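You operate a simulated robot arm through the tools that you are given. There is no shell and no other tool.

Carry out the task below with a simulated two-armed robot. There is one attempt and no reset: what you move stays moved.

JOB
Wipe the oil smear off the disc on the rubber block, then wax a patch in its middle.
Fine: the green table's blue rag for the smear, its felt pad loaded at the blue wax tin; both go back. Set down upright: felt pad. A coat counts when it lies all over at full strength: go over it till it gets no stronger. What is to be rubbed or washed off counts as gone when no trace of it is left.

It is judged by the outcome, as a careful person would: the job done as asked, and still so three seconds after it is handed in. It fails if anything else is knocked over, pushed out of place, dropped, spilled or broken.

ROBOT AND FRAMES
Two 7-joint arms with fingered hands on one trunk that stands fixed in place. Base frame: the origin is at the foot of the trunk, x ahead of it, y to its left, z up; the work surface is at about z = 800. Units: mm, rad, N and s.
The left shoulder is at [70, 139, 1083], the right one opposite. With the tool pointing down near the work surface each hand reaches from about 460 to 840 mm from the base axis, measured 20 degrees to its own side. Payload 3.9 kg a hand.
Tool frame (each hand has its own): the origin (TCP) lies between the finger pads and is the grasp point; the fingertips stand 29 mm ahead of it; z points along the fingers, y is the line along which they close. The gripper opens to 100 mm. The gripper's body begins 34 mm behind the TCP. The gripper is a hand of 5 fingers: y runs from the thumb to the fingers, the wrist lies at [-15, -105, -177] in the tool frame, and closing takes about 1.5 s.
Orientation is that of the tool frame in the base frame, as a unit quaternion [w, x, y, z]. With the fingers straight down and the wrist toward the robot, the tool's x, y and z point along [0, 1, 0], [1, 0, 0] and [0, 0, -1] of the base frame.

CONTROLS
- The arms move only by the tool drive_tool. It takes "left_deltas", "right_deltas" or both (then of equal length, played together; a hand with none holds still); each is a list of rows, each a list of 3 entries, a list of its own where there are three numbers: the gripper command, from -1 (shut) to 1 (fully open), values between in proportion, then the shift along the tool's x, y, z in units of 30 mm (1.0 is 30 mm), then the turn, a rotation vector about the tool's x, y, z in units of 4 degrees (1.0 is 4 degrees). In form: [[gripper, [dx, dy, dz], [wx, wy, wz]], ...]. A call has 1 to 20 rows; each row shifts and turns the commanded pose from where the row before left it, along the tool's axes as they then stand. A call with a number of a shift or a turn outside -1 to 1 is refused whole. Each row takes 0.2 s and may step no farther than 50 mm and 0.15 rad from the row before; otherwise, or with a gripper value out of range, the whole call is refused. Where a pose cannot be reached the arm comes as near as it can. A force on the tool above 40 N (or 10 N above the force at the start of the call, whichever is more), or a blocked arm, ends the call early, and 0.2 s more pass. Each finger travels about 153 mm/s and halts on what it meets, pressing with about 31 N; the grip force reading is that of the motor and also rises with nothing between the fingers. The clock runs only during rows and for 0.2 s after the last one: add rows that do not move to give the fingers time. The reply holds the time, the measured pose of the TCP, the force on the tool along the base axes, the opening and the grip force, in the units named above and with some noise, with the torque about the TCP (base axes, N m) and any sound that the robot's microphone picked up, and new pictures: "views" is both (left out), scene, wrist or none (wrist: the cameras of the hands that moved).
- Cameras (640 x 400 px; columns grow to the right, rows downward): "scene" is now at [125.9, 35, 1392.9]; the picture's right is [0.42, -0.91, 0.00], its down [-0.60, -0.28, -0.75] and it looks along [0.68, 0.32, -0.66] (base axes); focal length 288 px, centre (320, 200). "left" rides on the left gripper at [-66, -86, -121] in its tool frame; the picture's right is [-0.76, -0.31, 0.58], its down [0.59, -0.70, 0.40] and it looks along [0.28, 0.64, 0.71] (tool axes); focal length 247 px, centre (320, 200). "right" rides on the right gripper at [66, -86, -121] in its tool frame; the picture's right is [-0.76, 0.31, -0.58], its down [-0.59, -0.70, 0.40] and it looks along [-0.28, 0.64, 0.71] (tool axes); focal length 247 px, centre (320, 200). There is no depth. A picture from a camera that has moved, and an enlarged one, comes with that camera's place and axes in the base frame and with its lens.
- raise_lower(by): slides the trunk up (or, below 0, down) by that many mm; the arms and the scene camera ride with it, the base frame stays. It gives what a move gives, with no picture.
- hand_shape(shape, hand): the hand has 5 fingers and takes this shape, open, in about a second: jaw (thumb against the fingers, like two jaws); tri (thumb and two fingers); tip (a fingertip pinch); poke (one finger out to press); point (the index stretched); flat (the hand flat); cup (the hand cupped); fist (a fist). The gripper value then closes the fingers along that shape, each until it touches; the sizes above hold for jaw. It gives what a move gives, with no picture.
- turn_head(pan, tilt): turns the head with the scene camera to pan (to the left, within 1.501 rad either way) and tilt (down, from -0.506 to 1.204), counted from straight ahead of the robot. It gives what a move gives, and a new picture of the scene camera.
- inspect(camera, box): a new picture of the part [left, top, right, bottom] of that camera's present view, enlarged. No time passes.
- finish_job(): hands the job in; it is judged then, once.

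Places have to be worked out from the pictures, the camera data and where the tool is seen. Open the grippers and draw the arms clear of the work before you hand the job in, unless the task says otherwise.

The tools are called as a command line: name --argument value ..., lists and objects as JSON in quotes. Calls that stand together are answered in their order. drive_tool: Moves the arms, as the interface text tells. Its arguments: {"type":"object","properties":{"left_deltas":{"type":"array","items":{"type":"array"}},"right_deltas":{"type":"array","items":{"type":"array"}},"views":{"type":"string","enum":["both","scene","wrist","none"]}},"required":[]} The other tools are called the same way: raise_lower (by) slides the trunk up or down; hand_shape (shape, hand) gives the hand a shape; turn_head (pan, tilt) turns the head that bears the scene camera; inspect (camera, box) takes an enlarged picture of a part of a camera's view; finish_job () hands the job in.

At the start:

```text
t: 0.0
left_ee_pos: [358.1, 395.7, 1198.2]
left_tcp_rot: [0.0, 0.579, 0.815, 0.0]
left_wrist_force: [-0.7, -0.8, -0.2]
left_ft_torque: [0.03, 0.0, 0.0]
left_finger_gap: 99.7
left_finger_force: 0.1
left_shape: jaw
right_ee_pos: [521.5, -0.4, 1074.9]
right_tcp_rot: [0.0, 0.579, 0.815, 0.001]
right_wrist_force: [-0.1, -0.5, -0.4]
right_ft_torque: [0.04, 0.02, 0.03]
right_finger_gap: 99.8
right_finger_force: 0.1
right_shape: jaw
trunk travel left (down, up): [-725.0, 115.0]
head pan, tilt: [0.436, 0.724]
```

scene: 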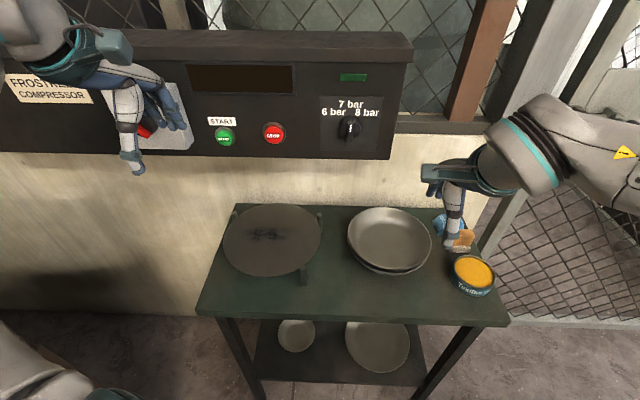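
right: 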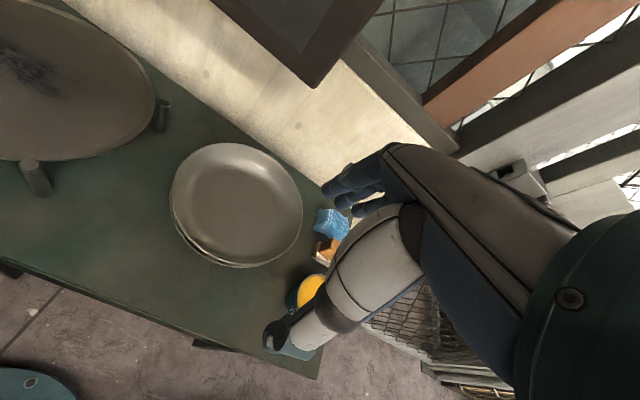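
left: 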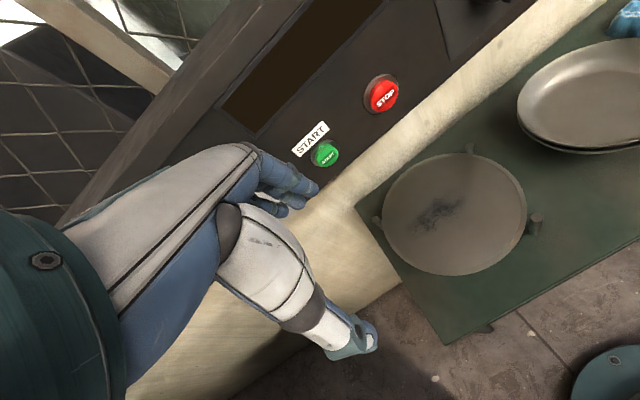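

I see a table with a disc on a stand (smear on it), plates, a blue rag, a tan item and an orange-filled tin near the right arm. I look closer and turn the head to see the whole surroundings before moving.

inspect --camera "scene" --box '[190, 180, 350, 300]'

inspect --camera "scene" --box '[400, 190, 520, 310]'

inspect --camera "right" --box '[240, 180, 400, 380]'

```text
3.33 times, centred on (270, 240) of scene
camera zoom: at [125.9, 35.0, 1392.9], right [0.42, -0.91, 0.0], down [-0.6, -0.28, -0.75], along [0.68, 0.32, -0.66], focal length 962 px, centre (487, 67)
```

zoom: 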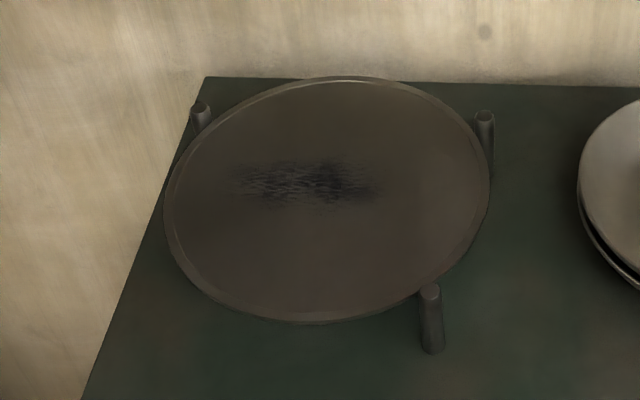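

```text
3.33 times, centred on (460, 250) of scene
camera zoom: at [125.9, 35.0, 1392.9], right [0.42, -0.91, 0.0], down [-0.6, -0.28, -0.75], along [0.68, 0.32, -0.66], focal length 962 px, centre (-147, 33)
```

zoom: 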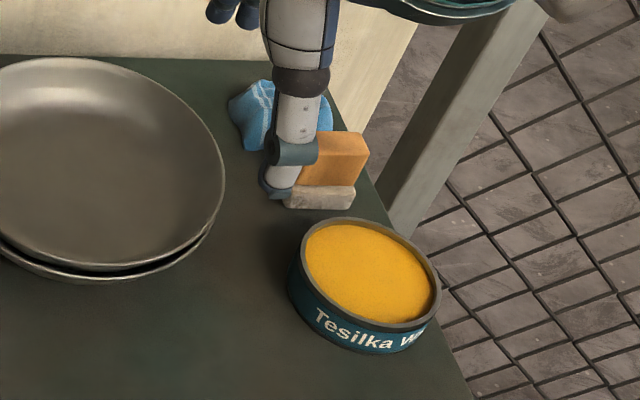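

```text
2.00 times, centred on (320, 280) of right
camera zoom: at [416.7, 33.0, 1195.9], right [0.54, -0.61, 0.58], down [-0.47, -0.79, -0.4], along [0.7, -0.06, -0.71], focal length 494 px, centre (320, 40)
```

zoom: 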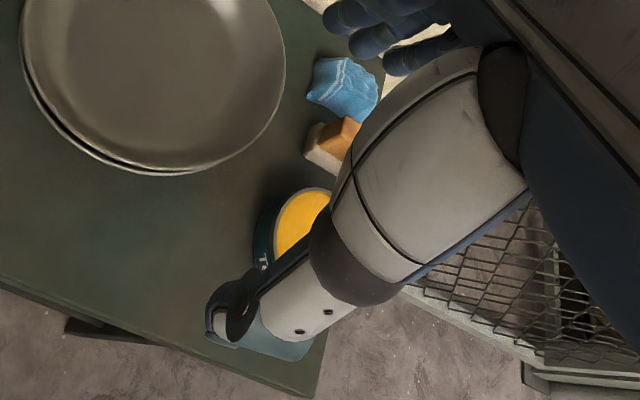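

The felt pad seems to be the orange-handled block with pale felt beneath, next to the blue rag, and the tin with yellow wax stands in front. I look around with the head to check the surroundings.

turn_head --pan -0.3 --tilt 0.75

turn_head --pan 0.9 --tilt 0.8

turn_head --pan 0.2 --tilt 0.8

```text
t: 1.1
left_ee_pos: [359.6, 395.9, 1199.5]
left_tcp_rot: [0.0, 0.579, 0.815, 0.0]
left_wrist_force: [-0.3, 0.0, 0.6]
left_ft_torque: [0.02, 0.0, -0.01]
left_finger_gap: 99.8
left_finger_force: 0.1
left_shape: jaw
right_ee_pos: [521.2, 0.7, 1075.9]
right_tcp_rot: [0.0, 0.579, 0.815, 0.001]
right_wrist_force: [-0.5, -0.7, 0.1]
right_ft_torque: [0.05, -0.01, 0.0]
right_finger_gap: 99.6
right_finger_force: 0.1
right_shape: jaw
trunk travel left (down, up): [-725.0, 115.0]
head pan, tilt: [-0.3, 0.75]
camera scene: at [129.0, -24.9, 1390.7], right [-0.29, -0.96, 0.0], down [-0.65, 0.2, -0.73], along [0.7, -0.22, -0.68], focal length 288 px, centre (320, 200)
```

scene: 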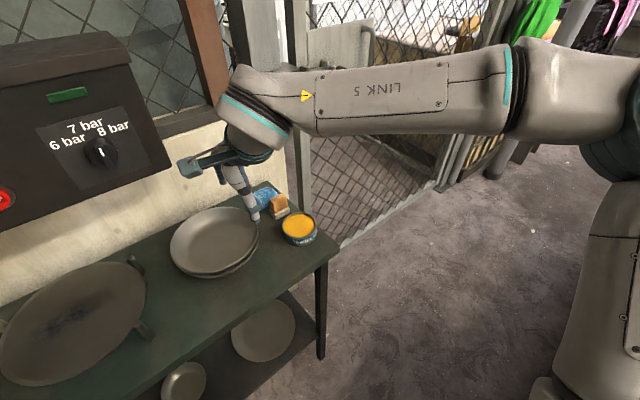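

```text
t: 2.5
left_ee_pos: [358.9, 396.3, 1199.1]
left_tcp_rot: [0.001, 0.58, 0.815, 0.0]
left_wrist_force: [0.0, 0.8, -0.2]
left_ft_torque: [0.03, 0.04, 0.0]
left_finger_gap: 99.6
left_finger_force: 0.0
left_shape: jaw
right_ee_pos: [520.2, 0.1, 1076.3]
right_tcp_rot: [0.0, 0.579, 0.815, 0.001]
right_wrist_force: [-0.2, 0.2, -0.7]
right_ft_torque: [-0.06, -0.01, 0.03]
right_finger_gap: 99.9
right_finger_force: 0.0
right_shape: jaw
trunk travel left (down, up): [-725.0, 115.0]
head pan, tilt: [0.901, 0.799]
camera scene: at [100.0, 62.7, 1386.7], right [0.78, -0.62, 0.0], down [-0.45, -0.56, -0.7], along [0.43, 0.55, -0.72], focal length 288 px, centre (320, 200)
```

scene: 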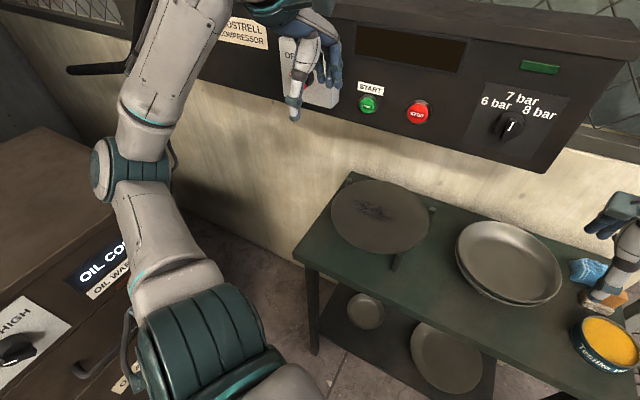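

```text
t: 3.6
left_ee_pos: [358.2, 397.2, 1198.8]
left_tcp_rot: [0.0, 0.58, 0.815, 0.0]
left_wrist_force: [0.1, 0.2, 0.1]
left_ft_torque: [0.01, 0.01, 0.0]
left_finger_gap: 99.9
left_finger_force: 0.1
left_shape: jaw
right_ee_pos: [520.6, -0.5, 1076.9]
right_tcp_rot: [0.0, 0.579, 0.816, 0.002]
right_wrist_force: [1.0, 0.0, -0.2]
right_ft_torque: [0.0, 0.01, -0.02]
right_finger_gap: 99.8
right_finger_force: 0.0
right_shape: jaw
trunk travel left (down, up): [-725.0, 115.0]
head pan, tilt: [0.201, 0.799]
camera scene: at [128.8, 15.7, 1386.7], right [0.2, -0.98, 0.0], down [-0.7, -0.14, -0.7], along [0.68, 0.14, -0.72], focal length 288 px, centre (320, 200)
```

scene: 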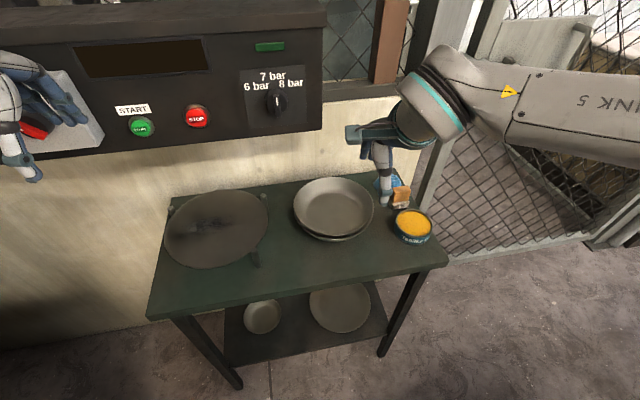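

The head view now shows the right part of the table. I enlarge it to measure the rag, the pad, the tin and the disc.

inspect --camera "scene" --box '[350, 160, 450, 260]'

inspect --camera "scene" --box '[140, 170, 300, 290]'

inspect --camera "left" --box '[350, 130, 560, 290]'

inspect --camera "right" --box '[0, 20, 180, 200]'

```text
4.00 times, centred on (400, 210) of scene
camera zoom: at [128.8, 15.7, 1386.7], right [0.2, -0.98, 0.0], down [-0.7, -0.14, -0.7], along [0.68, 0.14, -0.72], focal length 1154 px, centre (0, 160)
```

zoom: 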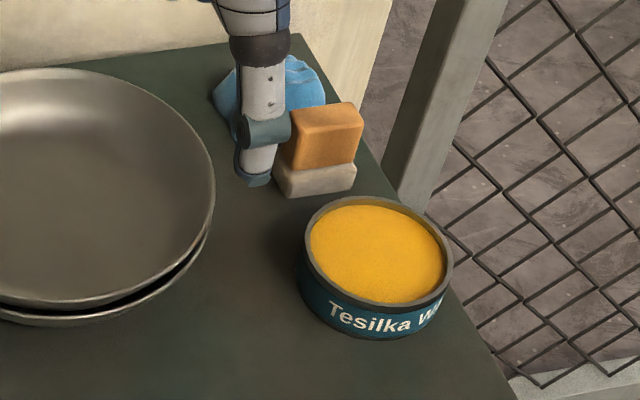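

```text
3.33 times, centred on (220, 230) of scene
camera zoom: at [128.8, 15.7, 1386.7], right [0.2, -0.98, 0.0], down [-0.7, -0.14, -0.7], along [0.68, 0.14, -0.72], focal length 962 px, centre (653, 100)
```

zoom: 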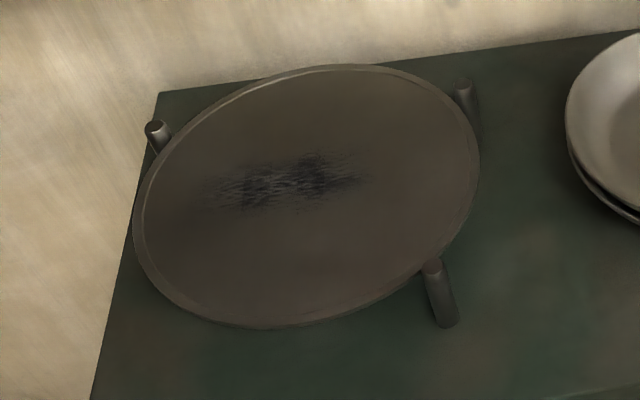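

```text
2.50 times, centred on (455, 210) of left
camera zoom: at [298.5, 307.5, 1318.5], right [-0.04, -0.82, -0.58], down [-0.86, 0.32, -0.4], along [0.51, 0.48, -0.71], focal length 617 px, centre (-18, 175)
```

zoom: 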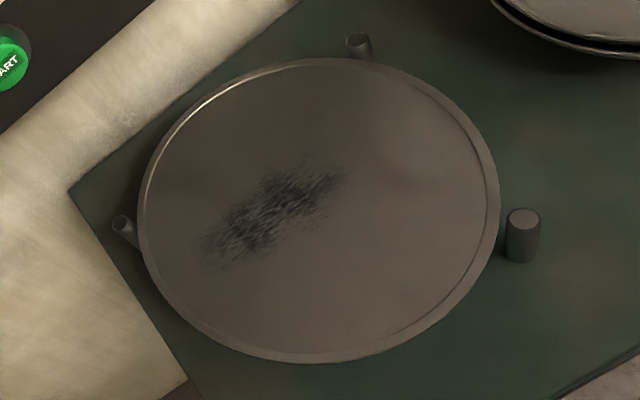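

```text
2.22 times, centred on (90, 110) of right
camera zoom: at [416.7, 33.0, 1195.9], right [0.54, -0.61, 0.58], down [-0.47, -0.79, -0.4], along [0.7, -0.06, -0.71], focal length 549 px, centre (831, 400)
```

zoom: 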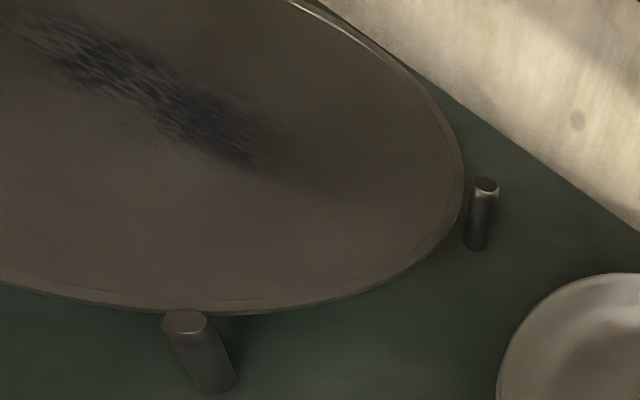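

From the two views the table top comes out at z≈800, the disc's centre near (508, 342) with its top about z≈857, and three pegs reach about z≈867. I shift the right hand sideways (clear air, z≈1075) so the rag, pad and tin are unobstructed.

drive_tool --right_deltas '[[1, [-0.8, -0.28, 0], [0, 0, 0]], [1, [-0.8, -0.28, 0], [0, 0, 0]], [1, [-0.8, -0.28, 0], [0, 0, 0]], [1, [-0.8, -0.28, 0], [0, 0, 0]], [1, [-0.8, -0.28, 0], [0, 0, 0]], [1, [-0.8, -0.28, 0], [0, 0, 0]]]' --views "both"

```text
t: 5.0
left_ee_pos: [359.0, 394.8, 1198.5]
left_tcp_rot: [0.0, 0.579, 0.815, 0.0]
left_wrist_force: [0.0, -0.5, -0.4]
left_ft_torque: [-0.02, 0.04, 0.0]
left_finger_gap: 99.7
left_finger_force: 0.0
left_shape: jaw
right_ee_pos: [518.9, -153.9, 1073.9]
right_tcp_rot: [0.0, 0.579, 0.815, 0.001]
right_wrist_force: [0.2, -0.3, -1.0]
right_ft_torque: [0.01, -0.02, -0.01]
right_finger_gap: 99.8
right_finger_force: 0.1
right_shape: jaw
trunk travel left (down, up): [-725.0, 115.0]
head pan, tilt: [0.201, 0.799]
camera scene: at [128.6, 14.3, 1386.8], right [0.2, -0.98, 0.0], down [-0.7, -0.14, -0.7], along [0.68, 0.14, -0.72], focal length 288 px, centre (320, 200)
camera right: at [416.0, -121.0, 1195.4], right [0.54, -0.62, 0.58], down [-0.47, -0.79, -0.4], along [0.7, -0.05, -0.71], focal length 247 px, centre (320, 200)
```

scene: 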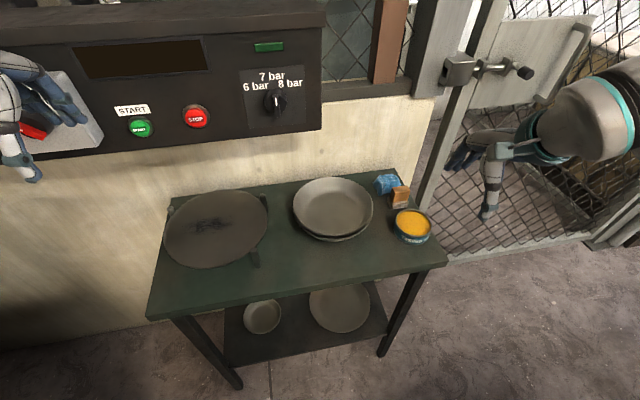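
right: 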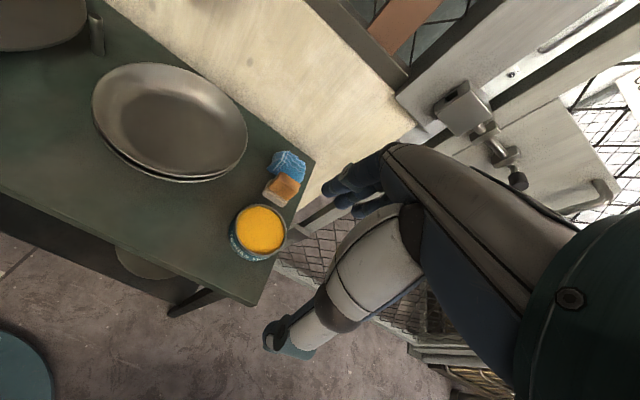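

Now all three items are visible from both cameras. I enlarge both for triangulation.

inspect --camera "scene" --box '[360, 165, 440, 245]'

inspect --camera "right" --box '[220, 140, 320, 270]'

```text
5.00 times, centred on (400, 205) of scene
camera zoom: at [128.6, 14.3, 1386.8], right [0.2, -0.98, 0.0], down [-0.7, -0.14, -0.7], along [0.68, 0.14, -0.72], focal length 1442 px, centre (-80, 175)
```

zoom: 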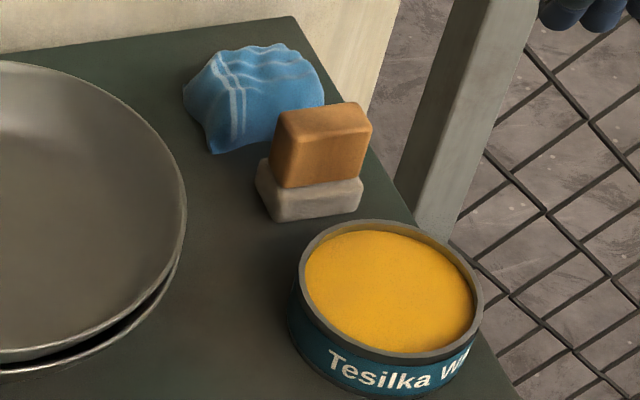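

```text
3.08 times, centred on (270, 205) of right
camera zoom: at [416.0, -121.0, 1195.4], right [0.54, -0.62, 0.58], down [-0.47, -0.79, -0.4], along [0.7, -0.05, -0.71], focal length 760 px, centre (474, 185)
```

zoom: 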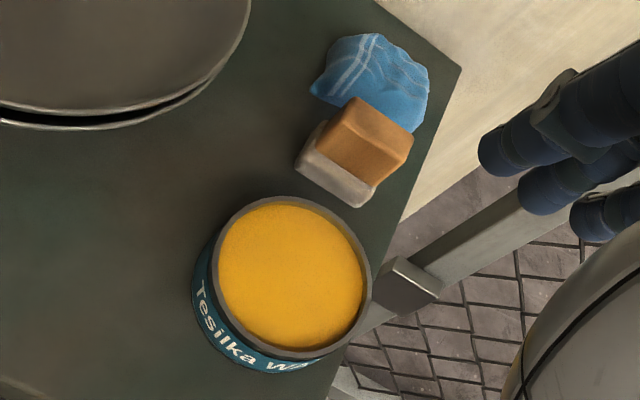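

The pad's felt sits near (716, -87), about 51 x 30 mm, with its handle top at z≈860; the tin is at about (627, -123) and the rag at about (782, -48). I lift the left hand up and back out of the way and bring the right hand's camera above the rag and pad, with TCP at z≈1000.

drive_tool --right_deltas '[[1, [-0.158, 0.795, 0.247], [0, 0, 0]], [1, [-0.158, 0.795, 0.247], [0, 0, 0]], [1, [-0.158, 0.795, 0.247], [0, 0, 0]], [1, [-0.158, 0.795, 0.247], [0, 0, 0]], [1, [-0.158, 0.795, 0.247], [0, 0, 0]], [1, [-0.158, 0.795, 0.247], [0, 0, 0]], [1, [-0.158, 0.795, 0.247], [0, 0, 0]], [1, [-0.158, 0.795, 0.247], [0, 0, 0]], [1, [-0.158, 0.795, 0.247], [0, 0, 0]], [1, [-0.158, 0.795, 0.247], [0, 0, 0]]]' --left_deltas '[[1, [0, -0.2, -0.3], [0, 0, 0]], [1, [0, -0.2, -0.3], [0, 0, 0]], [1, [0, -0.2, -0.3], [0, 0, 0]], [1, [0, -0.2, -0.3], [0, 0, 0]], [1, [0, -0.2, -0.3], [0, 0, 0]], [1, [0, -0.2, -0.3], [0, 0, 0]], [1, [0, -0.2, -0.3], [0, 0, 0]], [1, [0, -0.2, -0.3], [0, 0, 0]], [1, [0, -0.2, -0.3], [0, 0, 0]], [1, [0, -0.2, -0.3], [0, 0, 0]]]' --views "both"

```text
t: 7.2
left_ee_pos: [348.2, 368.8, 1280.6]
left_tcp_rot: [0.001, 0.579, 0.816, 0.001]
left_wrist_force: [-0.4, 0.9, 0.0]
left_ft_torque: [-0.03, -0.02, 0.01]
left_finger_gap: 99.7
left_finger_force: 0.1
left_shape: jaw
left hand out of reach, approached as far as the arm can: row 4, 5, 6, 7, 8, 9, 10
right_ee_pos: [648.1, -133.3, 1035.0]
right_tcp_rot: [0.0, 0.58, 0.814, 0.001]
right_wrist_force: [0.2, 0.6, -0.1]
right_ft_torque: [-0.01, -0.02, 0.01]
right_finger_gap: 99.9
right_finger_force: 0.0
right_shape: jaw
right hand out of reach, approached as far as the arm can: row 6, 7, 8, 9, 10
trunk travel left (down, up): [-725.0, 115.0]
head pan, tilt: [0.201, 0.799]
camera scene: at [128.9, 15.2, 1386.7], right [0.2, -0.98, 0.0], down [-0.7, -0.14, -0.7], along [0.68, 0.14, -0.72], focal length 288 px, centre (320, 200)
camera right: at [545.0, -101.3, 1155.8], right [0.54, -0.62, 0.58], down [-0.47, -0.79, -0.4], along [0.7, -0.06, -0.71], focal length 247 px, centre (320, 200)
camera left: at [287.7, 279.2, 1400.1], right [-0.04, -0.82, -0.58], down [-0.86, 0.33, -0.4], along [0.51, 0.48, -0.71], focal length 247 px, centre (320, 200)
```

scene: 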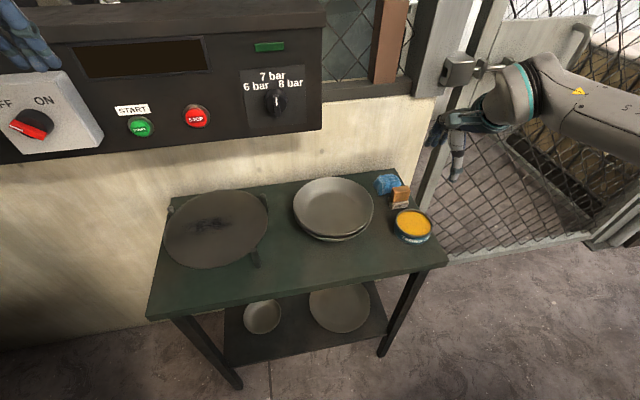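
right: 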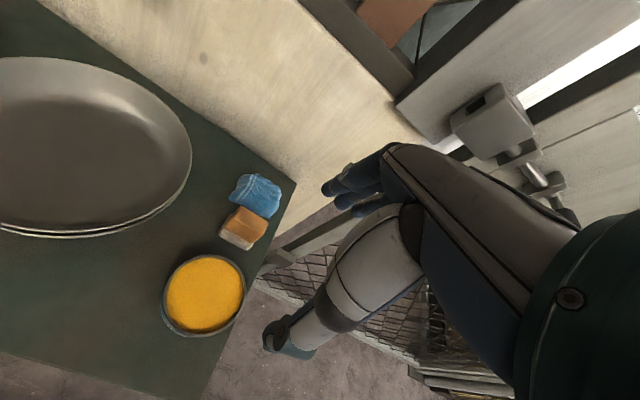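
left: 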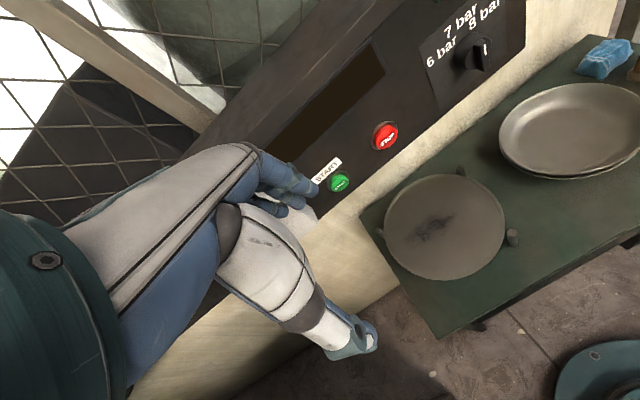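

Both arms hit reach limits at that height (high wrist), but the view is good. I enlarge the right camera's view of rag and pad.

inspect --camera "right" --box '[200, 160, 300, 260]'

inspect --camera "left" --box '[560, 20, 640, 100]'

inspect --camera "right" --box '[150, 240, 270, 350]'

```text
4.00 times, centred on (250, 210) of right
camera zoom: at [545.0, -101.3, 1155.8], right [0.54, -0.62, 0.58], down [-0.47, -0.79, -0.4], along [0.7, -0.06, -0.71], focal length 988 px, centre (600, 160)
```

zoom: 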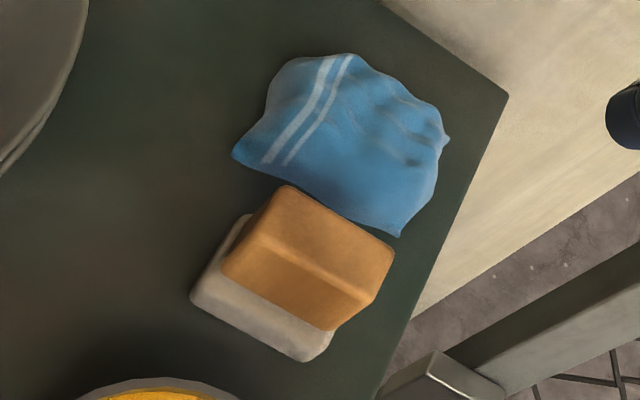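

```text
5.00 times, centred on (600, 60) of left
camera zoom: at [287.7, 279.2, 1400.1], right [-0.04, -0.82, -0.58], down [-0.86, 0.33, -0.4], along [0.51, 0.48, -0.71], focal length 1235 px, centre (-1080, 900)
```

zoom: 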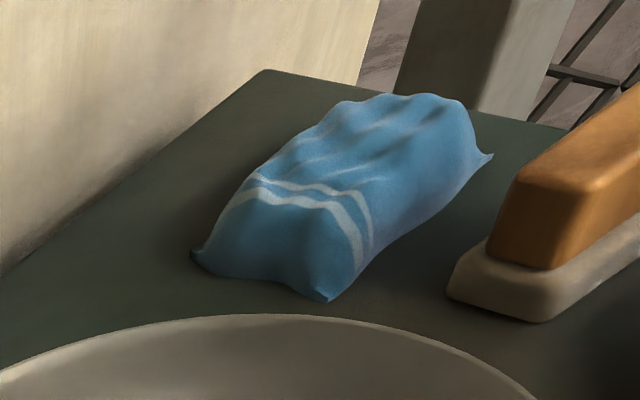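

```text
3.64 times, centred on (210, 295) of right
camera zoom: at [545.0, -101.3, 1155.8], right [0.54, -0.62, 0.58], down [-0.47, -0.79, -0.4], along [0.7, -0.06, -0.71], focal length 898 px, centre (720, -146)
```

zoom: 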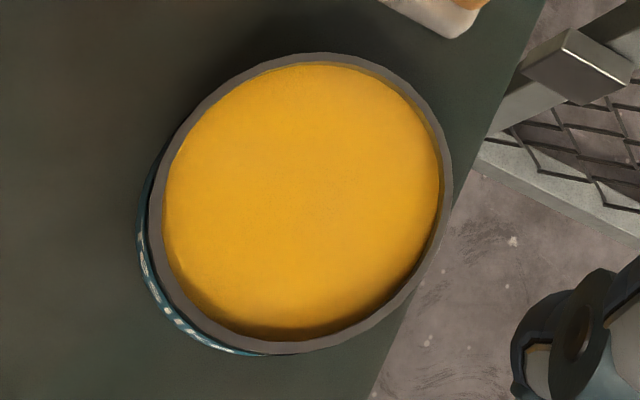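

The rag is a lump about 74 x 54 x 37 mm centred near (778, -55), long side parallel to the table edge; the pad handle (41 x 20 mm) is centred near (712, -86). I lower the right hand to z≈930 and move forward over the rag with a partly opened gripper, staying above the pad.

drive_tool --right_deltas '[[0.6, [0, 0, 0.875], [0, 0, -0.6]], [0.52, [0, 0, 0.875], [0, 0, 0]], [0.52, [0, 0, 0.875], [0, 0, 0]], [0.52, [0, 0, 0.875], [0, 0, 0]], [0.52, [0, 0, 0], [0, 0, 0]]]' --views "none"

```text
t: 8.4
left_ee_pos: [348.7, 369.0, 1280.0]
left_tcp_rot: [0.001, 0.58, 0.815, 0.0]
left_wrist_force: [-0.3, -0.1, 0.1]
left_ft_torque: [0.0, -0.01, -0.02]
left_finger_gap: 99.8
left_finger_force: 0.1
left_shape: jaw
right_ee_pos: [648.8, -133.6, 948.8]
right_tcp_rot: [0.0, 0.562, 0.827, 0.0]
right_wrist_force: [0.1, -0.1, 0.6]
right_ft_torque: [-0.02, 0.02, 0.0]
right_finger_gap: 76.0
right_finger_force: 0.1
right_shape: jaw
right hand out of reach, approached as far as the arm can: row 1
trunk travel left (down, up): [-725.0, 115.0]
head pan, tilt: [0.201, 0.799]
```

Gap is 76 mm and the hand is at z≈949. Now forward to above the rag.

drive_tool --right_deltas '[[0.52, [0.142, 0.828, 0.1], [0, 0, 0]], [0.52, [0.142, 0.828, 0.1], [0, 0, 0]], [0.52, [0.142, 0.828, 0.1], [0, 0, 0]], [0.52, [0.142, 0.828, 0.1], [0, 0, 0]], [0.52, [0.142, 0.828, 0.1], [0, 0, 0]], [0.52, [0.142, 0.828, 0.1], [0, 0, 0]]]' --views "both"

```text
t: 9.8
left_ee_pos: [348.4, 369.0, 1280.1]
left_tcp_rot: [0.0, 0.58, 0.815, 0.001]
left_wrist_force: [-0.2, 0.2, -0.4]
left_ft_torque: [0.01, -0.01, -0.02]
left_finger_gap: 99.7
left_finger_force: 0.0
left_shape: jaw
right_ee_pos: [690.3, -106.9, 943.1]
right_tcp_rot: [-0.001, 0.562, 0.827, 0.001]
right_wrist_force: [0.5, 0.4, -0.3]
right_ft_torque: [0.01, -0.02, 0.01]
right_finger_gap: 76.1
right_finger_force: 0.0
right_shape: jaw
right hand out of reach, approached as far as the arm can: row 3, 4, 5, 6
trunk travel left (down, up): [-725.0, 115.0]
head pan, tilt: [0.201, 0.799]
camera scene: at [128.8, 15.5, 1386.7], right [0.2, -0.98, 0.0], down [-0.7, -0.14, -0.7], along [0.68, 0.14, -0.72], focal length 288 px, centre (320, 200)
camera right: at [586.4, -78.7, 1062.5], right [0.56, -0.59, 0.58], down [-0.44, -0.81, -0.4], along [0.7, -0.03, -0.71], focal length 247 px, centre (320, 200)
```

scene: 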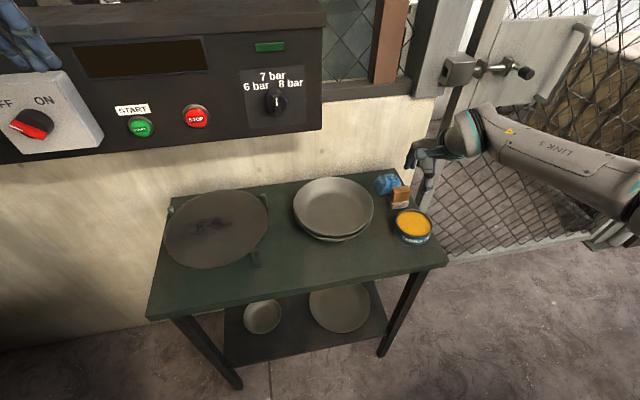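
right: 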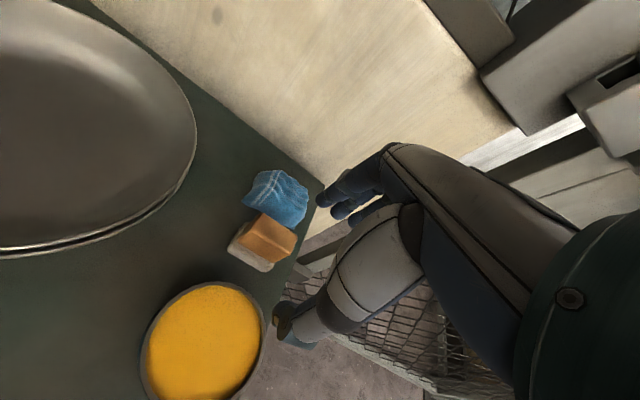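

The arm stops at about (690, -107) with this yaw, likely a wrist limit. I turn the hand in place to yaw ≈0° to see if it extends the reach.

drive_tool --right_deltas '[[0.52, [0, 0, 0], [0, 0, 0.9]], [0.52, [0, 0, 0], [0, 0, 0.9]], [0.52, [0, 0, 0], [0, 0, 0.9]], [0.52, [0, 0, 0], [0, 0, 0.9]], [0.52, [0, 0, 0], [0, 0, 0.9]], [0.52, [0, 0, 0], [0, 0, 0.9]]]' --views "none"

drive_tool --right_deltas '[[0.52, [0.2, 0.8, 0.2], [0, 0, 0]], [0.52, [0.2, 0.8, 0.2], [0, 0, 0]]]' --views "wrist"

```text
t: 11.2
left_ee_pos: [348.3, 369.9, 1280.6]
left_tcp_rot: [0.0, 0.579, 0.815, 0.0]
left_wrist_force: [-0.1, 0.3, 0.4]
left_ft_torque: [0.06, 0.04, 0.01]
left_finger_gap: 99.8
left_finger_force: 0.1
left_shape: jaw
right_ee_pos: [690.1, -106.6, 941.1]
right_tcp_rot: [0.0, 0.708, 0.706, 0.001]
right_wrist_force: [0.3, 0.1, 0.0]
right_ft_torque: [0.0, 0.02, 0.01]
right_finger_gap: 76.2
right_finger_force: 0.0
right_shape: jaw
trunk travel left (down, up): [-725.0, 115.0]
head pan, tilt: [0.201, 0.799]
```

```text
t: 11.8
left_ee_pos: [348.1, 369.1, 1278.7]
left_tcp_rot: [-0.001, 0.579, 0.815, 0.0]
left_wrist_force: [0.1, -0.6, 0.8]
left_ft_torque: [0.0, 0.01, 0.0]
left_finger_gap: 99.5
left_finger_force: 0.1
left_shape: jaw
right_ee_pos: [740.8, -95.2, 928.9]
right_tcp_rot: [0.001, 0.707, 0.707, 0.0]
right_wrist_force: [-0.4, -1.0, -0.6]
right_ft_torque: [-0.01, 0.01, 0.01]
right_finger_gap: 76.0
right_finger_force: 0.0
right_shape: jaw
trunk travel left (down, up): [-725.0, 115.0]
head pan, tilt: [0.201, 0.799]
camera right: at [653.8, -30.6, 1049.4], right [0.31, -0.76, 0.58], down [-0.7, -0.59, -0.4], along [0.64, -0.28, -0.71], focal length 247 px, centre (320, 200)
```

right: 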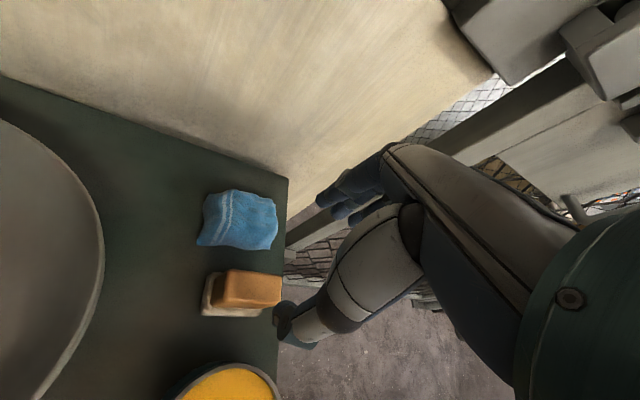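

Yaw 0° gives more reach: the hand is at (741, -95, 929). I continue to directly above the rag at (778, -55).

drive_tool --right_deltas '[[0.52, [0.667, 0.62, 0.15], [0, 0, 0]], [0.52, [0.667, 0.62, 0.15], [0, 0, 0]]]' --views "both"

```text
t: 12.4
left_ee_pos: [347.5, 371.2, 1278.3]
left_tcp_rot: [0.001, 0.579, 0.815, -0.001]
left_wrist_force: [0.0, 0.2, 1.0]
left_ft_torque: [-0.02, -0.01, -0.01]
left_finger_gap: 100.1
left_finger_force: 0.1
left_shape: jaw
right_ee_pos: [775.8, -53.8, 920.9]
right_tcp_rot: [0.0, 0.707, 0.707, 0.0]
right_wrist_force: [0.0, -0.6, 0.2]
right_ft_torque: [0.04, 0.04, -0.03]
right_finger_gap: 76.2
right_finger_force: 0.0
right_shape: jaw
trunk travel left (down, up): [-725.0, 115.0]
head pan, tilt: [0.201, 0.799]
camera scene: at [129.4, 17.0, 1386.7], right [0.2, -0.98, 0.0], down [-0.7, -0.14, -0.7], along [0.68, 0.14, -0.72], focal length 288 px, centre (320, 200)
camera right: at [690.0, 11.4, 1040.7], right [0.31, -0.76, 0.58], down [-0.7, -0.59, -0.4], along [0.64, -0.28, -0.71], focal length 247 px, centre (320, 200)
```

scene: 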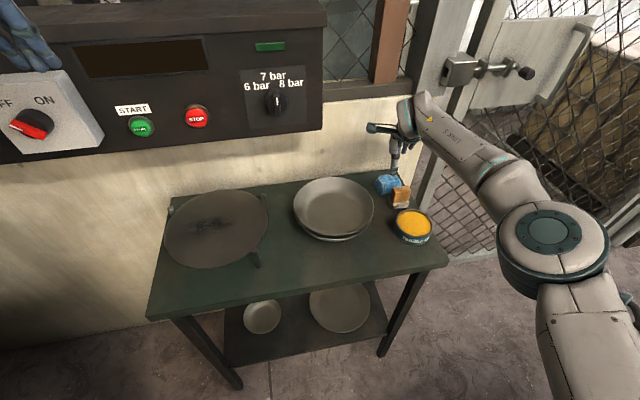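
right: 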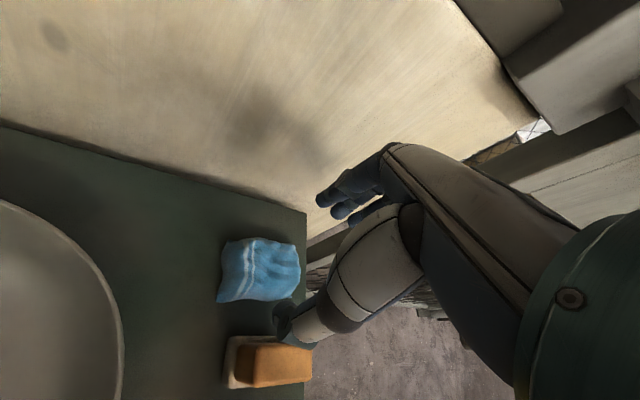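

Reached. I enlarge the wrist view to re-measure the rag's position relative to the hand.

inspect --camera "right" --box '[200, 200, 330, 400]'

inspect --camera "scene" --box '[350, 100, 450, 220]'

```text
2.00 times, centred on (265, 300) of right
camera zoom: at [690.0, 11.4, 1040.7], right [0.31, -0.76, 0.58], down [-0.7, -0.59, -0.4], along [0.64, -0.28, -0.71], focal length 494 px, centre (430, 0)
```

zoom: 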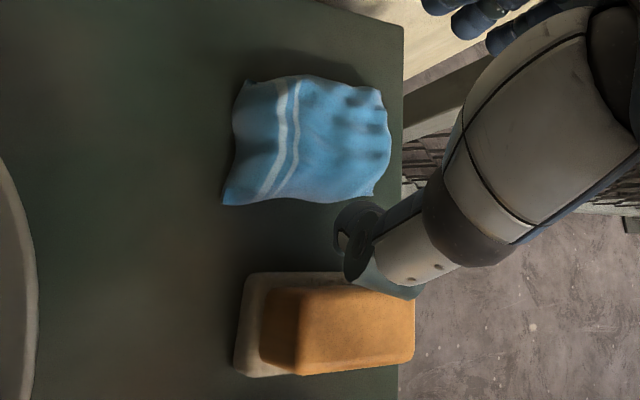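

```text
3.33 times, centred on (400, 160) of scene
camera zoom: at [129.4, 17.0, 1386.7], right [0.2, -0.98, 0.0], down [-0.7, -0.14, -0.7], along [0.68, 0.14, -0.72], focal length 962 px, centre (53, 333)
```

zoom: 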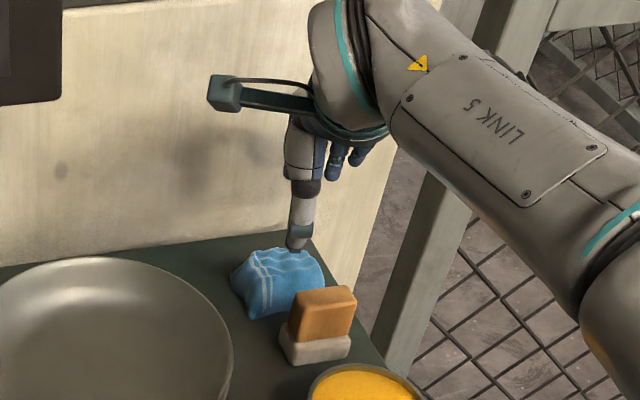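

The rag's centre is confirmed at about (781, -54), its faces turned about 25°. I try turning the hand 12° toward it to see whether the arm can still hold the position.

drive_tool --right_deltas '[[0.52, [0, 0.1, 0.2], [0, 0, -0.75]], [0.52, [0, 0.07, 0.2], [0, 0, -0.75]], [0.52, [0, 0, 0.2], [0, 0, -0.75]], [0.52, [0, 0, 0.2], [0, 0, -0.75]]]' --views "none"

```text
t: 13.4
left_ee_pos: [348.8, 369.4, 1279.0]
left_tcp_rot: [0.0, 0.579, 0.815, 0.0]
left_wrist_force: [0.4, -1.2, 0.1]
left_ft_torque: [0.02, 0.0, 0.02]
left_finger_gap: 99.9
left_finger_force: 0.0
left_shape: jaw
right_ee_pos: [782.4, -54.5, 908.6]
right_tcp_rot: [0.0, 0.669, 0.743, 0.001]
right_wrist_force: [0.3, -0.7, 0.6]
right_ft_torque: [0.0, 0.01, -0.01]
right_finger_gap: 76.1
right_finger_force: 0.2
right_shape: jaw
right hand out of reach, approached as far as the arm can: row 3, 4
trunk travel left (down, up): [-725.0, 115.0]
head pan, tilt: [0.201, 0.799]
```

It reached only ~6° of yaw at this height. I descend further to z≈875 while trying a bit more yaw.

drive_tool --right_deltas '[[0.52, [0, 0, 0.5], [0, 0, -0.3]], [0.52, [0, 0, 0.5], [0, 0, -0.3]], [0.52, [0, 0, 0.2], [0, 0, -0.3]]]' --views "wrist"

```text
t: 14.2
left_ee_pos: [347.8, 368.5, 1279.7]
left_tcp_rot: [0.001, 0.579, 0.816, 0.001]
left_wrist_force: [-0.4, -0.7, 1.1]
left_ft_torque: [0.03, 0.01, 0.02]
left_finger_gap: 99.7
left_finger_force: 0.1
left_shape: jaw
right_ee_pos: [778.4, -54.1, 879.1]
right_tcp_rot: [0.0, 0.654, 0.756, 0.002]
right_wrist_force: [-0.2, -0.2, -0.3]
right_ft_torque: [0.03, -0.04, 0.01]
right_finger_gap: 76.4
right_finger_force: 0.1
right_shape: jaw
right hand out of reach, approached as far as the arm can: row 3
trunk travel left (down, up): [-725.0, 115.0]
head pan, tilt: [0.201, 0.799]
camera right: at [683.0, -3.0, 998.8], right [0.41, -0.71, 0.58], down [-0.61, -0.68, -0.4], along [0.68, -0.19, -0.71], focal length 247 px, centre (320, 200)
```

right: 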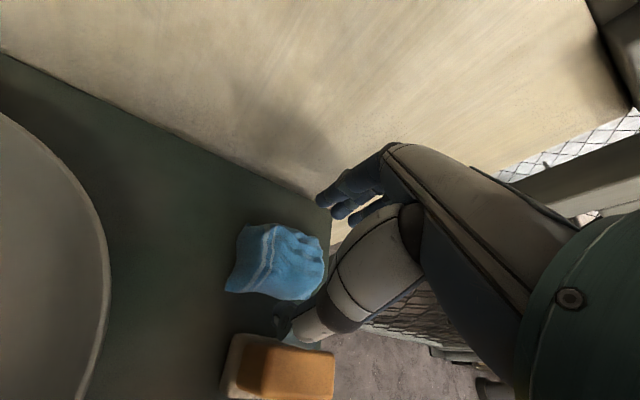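

The rag's faces are still skewed to the hand by ~17°. I open slightly to 84 mm, shift 3 mm forward, and go down another ~18 mm with a little more yaw.

drive_tool --right_deltas '[[0.68, [0, 0.1, 0.2], [0, 0, -0.3]], [0.68, [0, 0.05, 0.2], [0, 0, -0.3]], [0.68, [0, 0, 0.2], [0, 0, -0.3]]]' --views "wrist"

```text
t: 15.0
left_ee_pos: [348.0, 368.5, 1279.6]
left_tcp_rot: [0.0, 0.579, 0.815, 0.0]
left_wrist_force: [-0.3, 0.0, 0.1]
left_ft_torque: [0.0, 0.03, 0.01]
left_finger_gap: 99.8
left_finger_force: 0.1
left_shape: jaw
right_ee_pos: [777.5, -55.2, 872.7]
right_tcp_rot: [0.001, 0.647, 0.763, 0.004]
right_wrist_force: [0.5, -0.6, 0.7]
right_ft_torque: [0.0, 0.03, 0.03]
right_finger_gap: 83.8
right_finger_force: 0.1
right_shape: jaw
right hand out of reach, approached as far as the arm can: row 1, 2
trunk travel left (down, up): [-725.0, 115.0]
head pan, tilt: [0.201, 0.799]
camera right: at [680.7, -5.5, 992.5], right [0.42, -0.7, 0.58], down [-0.59, -0.69, -0.4], along [0.68, -0.17, -0.71], focal length 247 px, centre (320, 200)
```

right: 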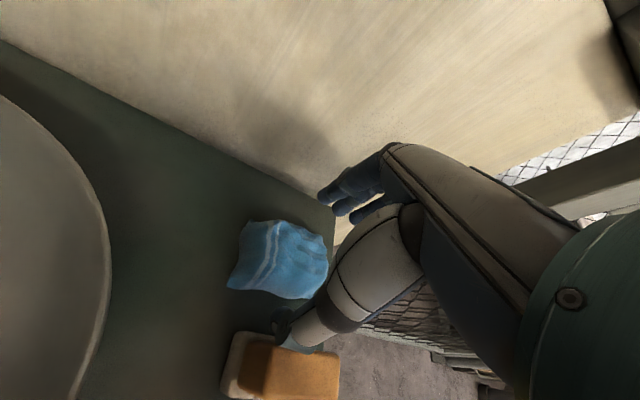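

Lower relative height seems to ease the wrist limit, so I raise the trunk 60 mm (the hand rises with it) to gain reach for the descent.

raise_lower --by 60

drive_tool --right_deltas '[[0.68, [0, 0.1, 0.4], [0, 0, -0.5]], [0.68, [0, 0.1, 0.4], [0, 0, -0.5]], [0.68, [0, 0, 0.4], [0, 0, -0.5]], [0.68, [0, 0, 0.4], [0, 0, -0.5]]]' --views "none"

```text
t: 16.0
left_ee_pos: [349.0, 368.8, 1338.3]
left_tcp_rot: [0.0, 0.579, 0.815, 0.001]
left_wrist_force: [0.4, -0.2, -0.1]
left_ft_torque: [0.0, 0.04, 0.03]
left_finger_gap: 99.8
left_finger_force: 0.1
left_shape: jaw
right_ee_pos: [778.1, -54.7, 931.5]
right_tcp_rot: [0.003, 0.646, 0.763, 0.003]
right_wrist_force: [-0.2, 0.7, -0.1]
right_ft_torque: [-0.03, 0.0, 0.02]
right_finger_gap: 83.8
right_finger_force: 0.1
right_shape: jaw
trunk travel left (down, up): [-785.0, 55.0]
head pan, tilt: [0.201, 0.799]
```

```text
t: 17.0
left_ee_pos: [348.3, 367.7, 1339.6]
left_tcp_rot: [0.0, 0.579, 0.815, -0.001]
left_wrist_force: [-0.8, -0.3, -0.6]
left_ft_torque: [0.04, -0.03, -0.04]
left_finger_gap: 100.0
left_finger_force: 0.1
left_shape: jaw
right_ee_pos: [776.9, -54.7, 932.9]
right_tcp_rot: [0.003, 0.647, 0.762, 0.003]
right_wrist_force: [-0.4, 0.2, -0.5]
right_ft_torque: [0.0, 0.01, -0.02]
right_finger_gap: 83.5
right_finger_force: 0.1
right_shape: jaw
right hand out of reach, approached as far as the arm can: row 1, 2, 3, 4
trunk travel left (down, up): [-785.0, 55.0]
head pan, tilt: [0.201, 0.799]
```

That combined step was refused as out of reach; I try a pure descent now.

drive_tool --right_deltas '[[0.68, [0, 0, 0.4], [0, 0, 0]], [0.68, [0, 0, 0.4], [0, 0, 0]], [0.68, [0, 0, 0.4], [0, 0, 0]]]' --views "none"

```text
t: 17.8
left_ee_pos: [349.2, 367.7, 1340.2]
left_tcp_rot: [0.0, 0.579, 0.815, 0.001]
left_wrist_force: [0.2, 0.0, 1.4]
left_ft_torque: [-0.02, 0.03, 0.02]
left_finger_gap: 99.7
left_finger_force: 0.0
left_shape: jaw
right_ee_pos: [777.5, -55.2, 896.9]
right_tcp_rot: [0.003, 0.646, 0.763, 0.003]
right_wrist_force: [0.3, 0.0, 0.5]
right_ft_torque: [-0.01, -0.03, 0.01]
right_finger_gap: 83.8
right_finger_force: 0.1
right_shape: jaw
trunk travel left (down, up): [-785.0, 55.0]
head pan, tilt: [0.201, 0.799]
```

Pure descent works (z≈897). I try a bit of yaw and forward shift here.

drive_tool --right_deltas '[[0.68, [0, 0, 0], [0, 0, -0.5]], [0.68, [0, 0, 0], [0, 0, -0.5]], [0.68, [0, 0, 0], [0, 0, -0.5]], [0.68, [0, 0.15, 0], [0, 0, 0]]]' --views "none"

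```text
t: 18.8
left_ee_pos: [348.4, 369.5, 1339.6]
left_tcp_rot: [0.001, 0.579, 0.815, 0.0]
left_wrist_force: [0.1, -0.3, 0.8]
left_ft_torque: [-0.02, 0.02, 0.0]
left_finger_gap: 99.9
left_finger_force: 0.1
left_shape: jaw
right_ee_pos: [756.0, -94.2, 895.0]
right_tcp_rot: [0.004, 0.606, 0.795, 0.003]
right_wrist_force: [0.1, -0.5, 0.0]
right_ft_torque: [-0.04, -0.05, 0.0]
right_finger_gap: 83.5
right_finger_force: 0.1
right_shape: jaw
right hand out of reach, approached as far as the arm can: row 1, 3, 4
trunk travel left (down, up): [-785.0, 55.0]
head pan, tilt: [0.201, 0.799]
```

That yaw attempt pulled the hand sideways to (756, -94), with fingertips just above the pad, no contact force. I back off upward, undo the yaw and return above the rag.

drive_tool --right_deltas '[[0.68, [0, 0, -0.65], [0, 0, 0]], [0.68, [0, 0, -0.65], [0, 0, 0.9]], [0.68, [0, 0, 0], [0, 0, 0.9]], [0.68, [0.6, 0.5, 0], [0, 0, 0]], [0.68, [0.6, 0.5, 0], [0, 0, 0]]]' --views "both"

```text
t: 20.0
left_ee_pos: [348.4, 371.2, 1338.9]
left_tcp_rot: [0.001, 0.579, 0.815, -0.001]
left_wrist_force: [1.0, -0.2, 0.5]
left_ft_torque: [0.02, -0.03, 0.01]
left_finger_gap: 99.8
left_finger_force: 0.1
left_shape: jaw
right_ee_pos: [781.1, -52.7, 934.5]
right_tcp_rot: [0.002, 0.655, 0.755, 0.002]
right_wrist_force: [-0.1, 1.2, 0.9]
right_ft_torque: [-0.02, -0.01, -0.05]
right_finger_gap: 83.5
right_finger_force: 0.1
right_shape: jaw
trunk travel left (down, up): [-785.0, 55.0]
head pan, tilt: [0.201, 0.799]
camera scene: at [129.3, 17.4, 1446.7], right [0.2, -0.98, 0.0], down [-0.7, -0.14, -0.7], along [0.68, 0.14, -0.72], focal length 288 px, centre (320, 200)
camera right: at [684.7, -2.1, 1054.0], right [0.41, -0.71, 0.58], down [-0.61, -0.68, -0.4], along [0.68, -0.19, -0.71], focal length 247 px, centre (320, 200)
```

scene: 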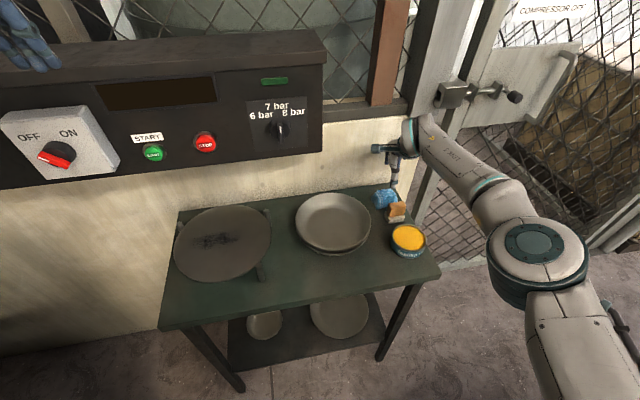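
right: 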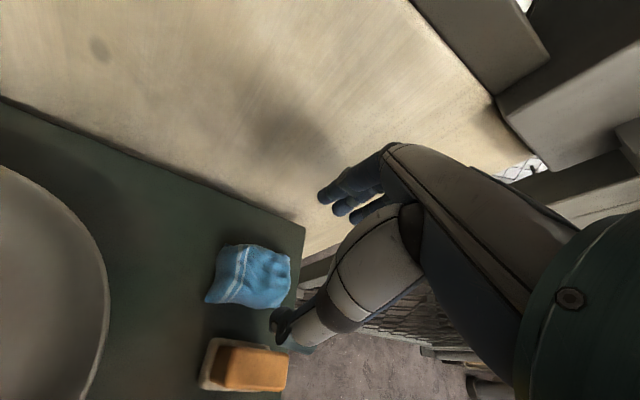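

The hand is above the rag at yaw ≈8°. I narrow to 80 mm and descend straight, checking at z≈868 before passing down around the rag.

drive_tool --right_deltas '[[0.6, [0, 0, 0.55], [0, 0, 0]], [0.6, [0, 0, 0.55], [0, 0, 0]], [0.6, [0, 0, 0.55], [0, 0, 0]], [0.6, [0, 0, 0.55], [0, 0, 0]]]' --views "wrist"

inspect --camera "scene" --box '[350, 120, 440, 230]'

inspect --camera "right" --box '[180, 150, 400, 400]'

```text
t: 21.0
left_ee_pos: [347.3, 369.2, 1339.1]
left_tcp_rot: [0.0, 0.579, 0.815, 0.0]
left_wrist_force: [0.8, -0.5, 0.2]
left_ft_torque: [-0.02, 0.03, -0.02]
left_finger_gap: 100.0
left_finger_force: 0.1
left_shape: jaw
right_ee_pos: [778.3, -55.6, 868.7]
right_tcp_rot: [0.003, 0.655, 0.756, 0.003]
right_wrist_force: [-0.5, 0.1, 0.7]
right_ft_torque: [0.01, 0.03, 0.03]
right_finger_gap: 79.8
right_finger_force: 0.1
right_shape: jaw
trunk travel left (down, up): [-785.0, 55.0]
head pan, tilt: [0.201, 0.799]
camera right: at [681.9, -3.7, 988.0], right [0.41, -0.71, 0.58], down [-0.61, -0.68, -0.41], along [0.68, -0.19, -0.71], focal length 247 px, centre (320, 200)
```

right: 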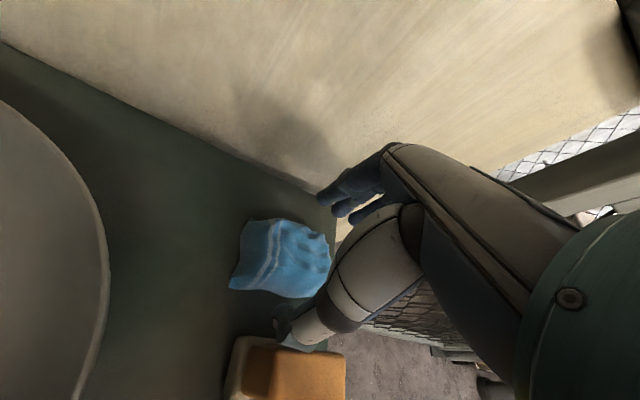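

```text
3.64 times, centred on (395, 175) of scene
camera zoom: at [129.3, 15.9, 1446.7], right [0.2, -0.98, 0.0], down [-0.7, -0.14, -0.7], along [0.68, 0.14, -0.72], focal length 1049 px, centre (47, 291)
```

zoom: 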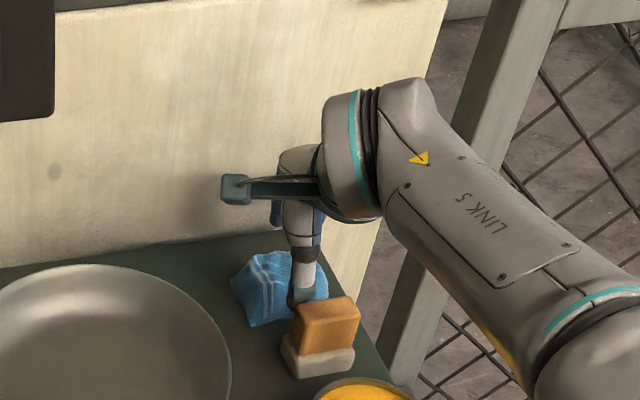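

```text
1.60 times, centred on (290, 275) of right
camera zoom: at [681.9, -3.7, 988.0], right [0.41, -0.71, 0.58], down [-0.61, -0.68, -0.41], along [0.68, -0.19, -0.71], focal length 395 px, centre (368, 80)
```

zoom: 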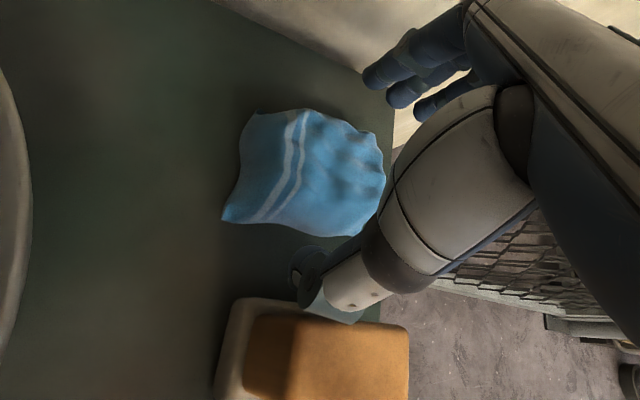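

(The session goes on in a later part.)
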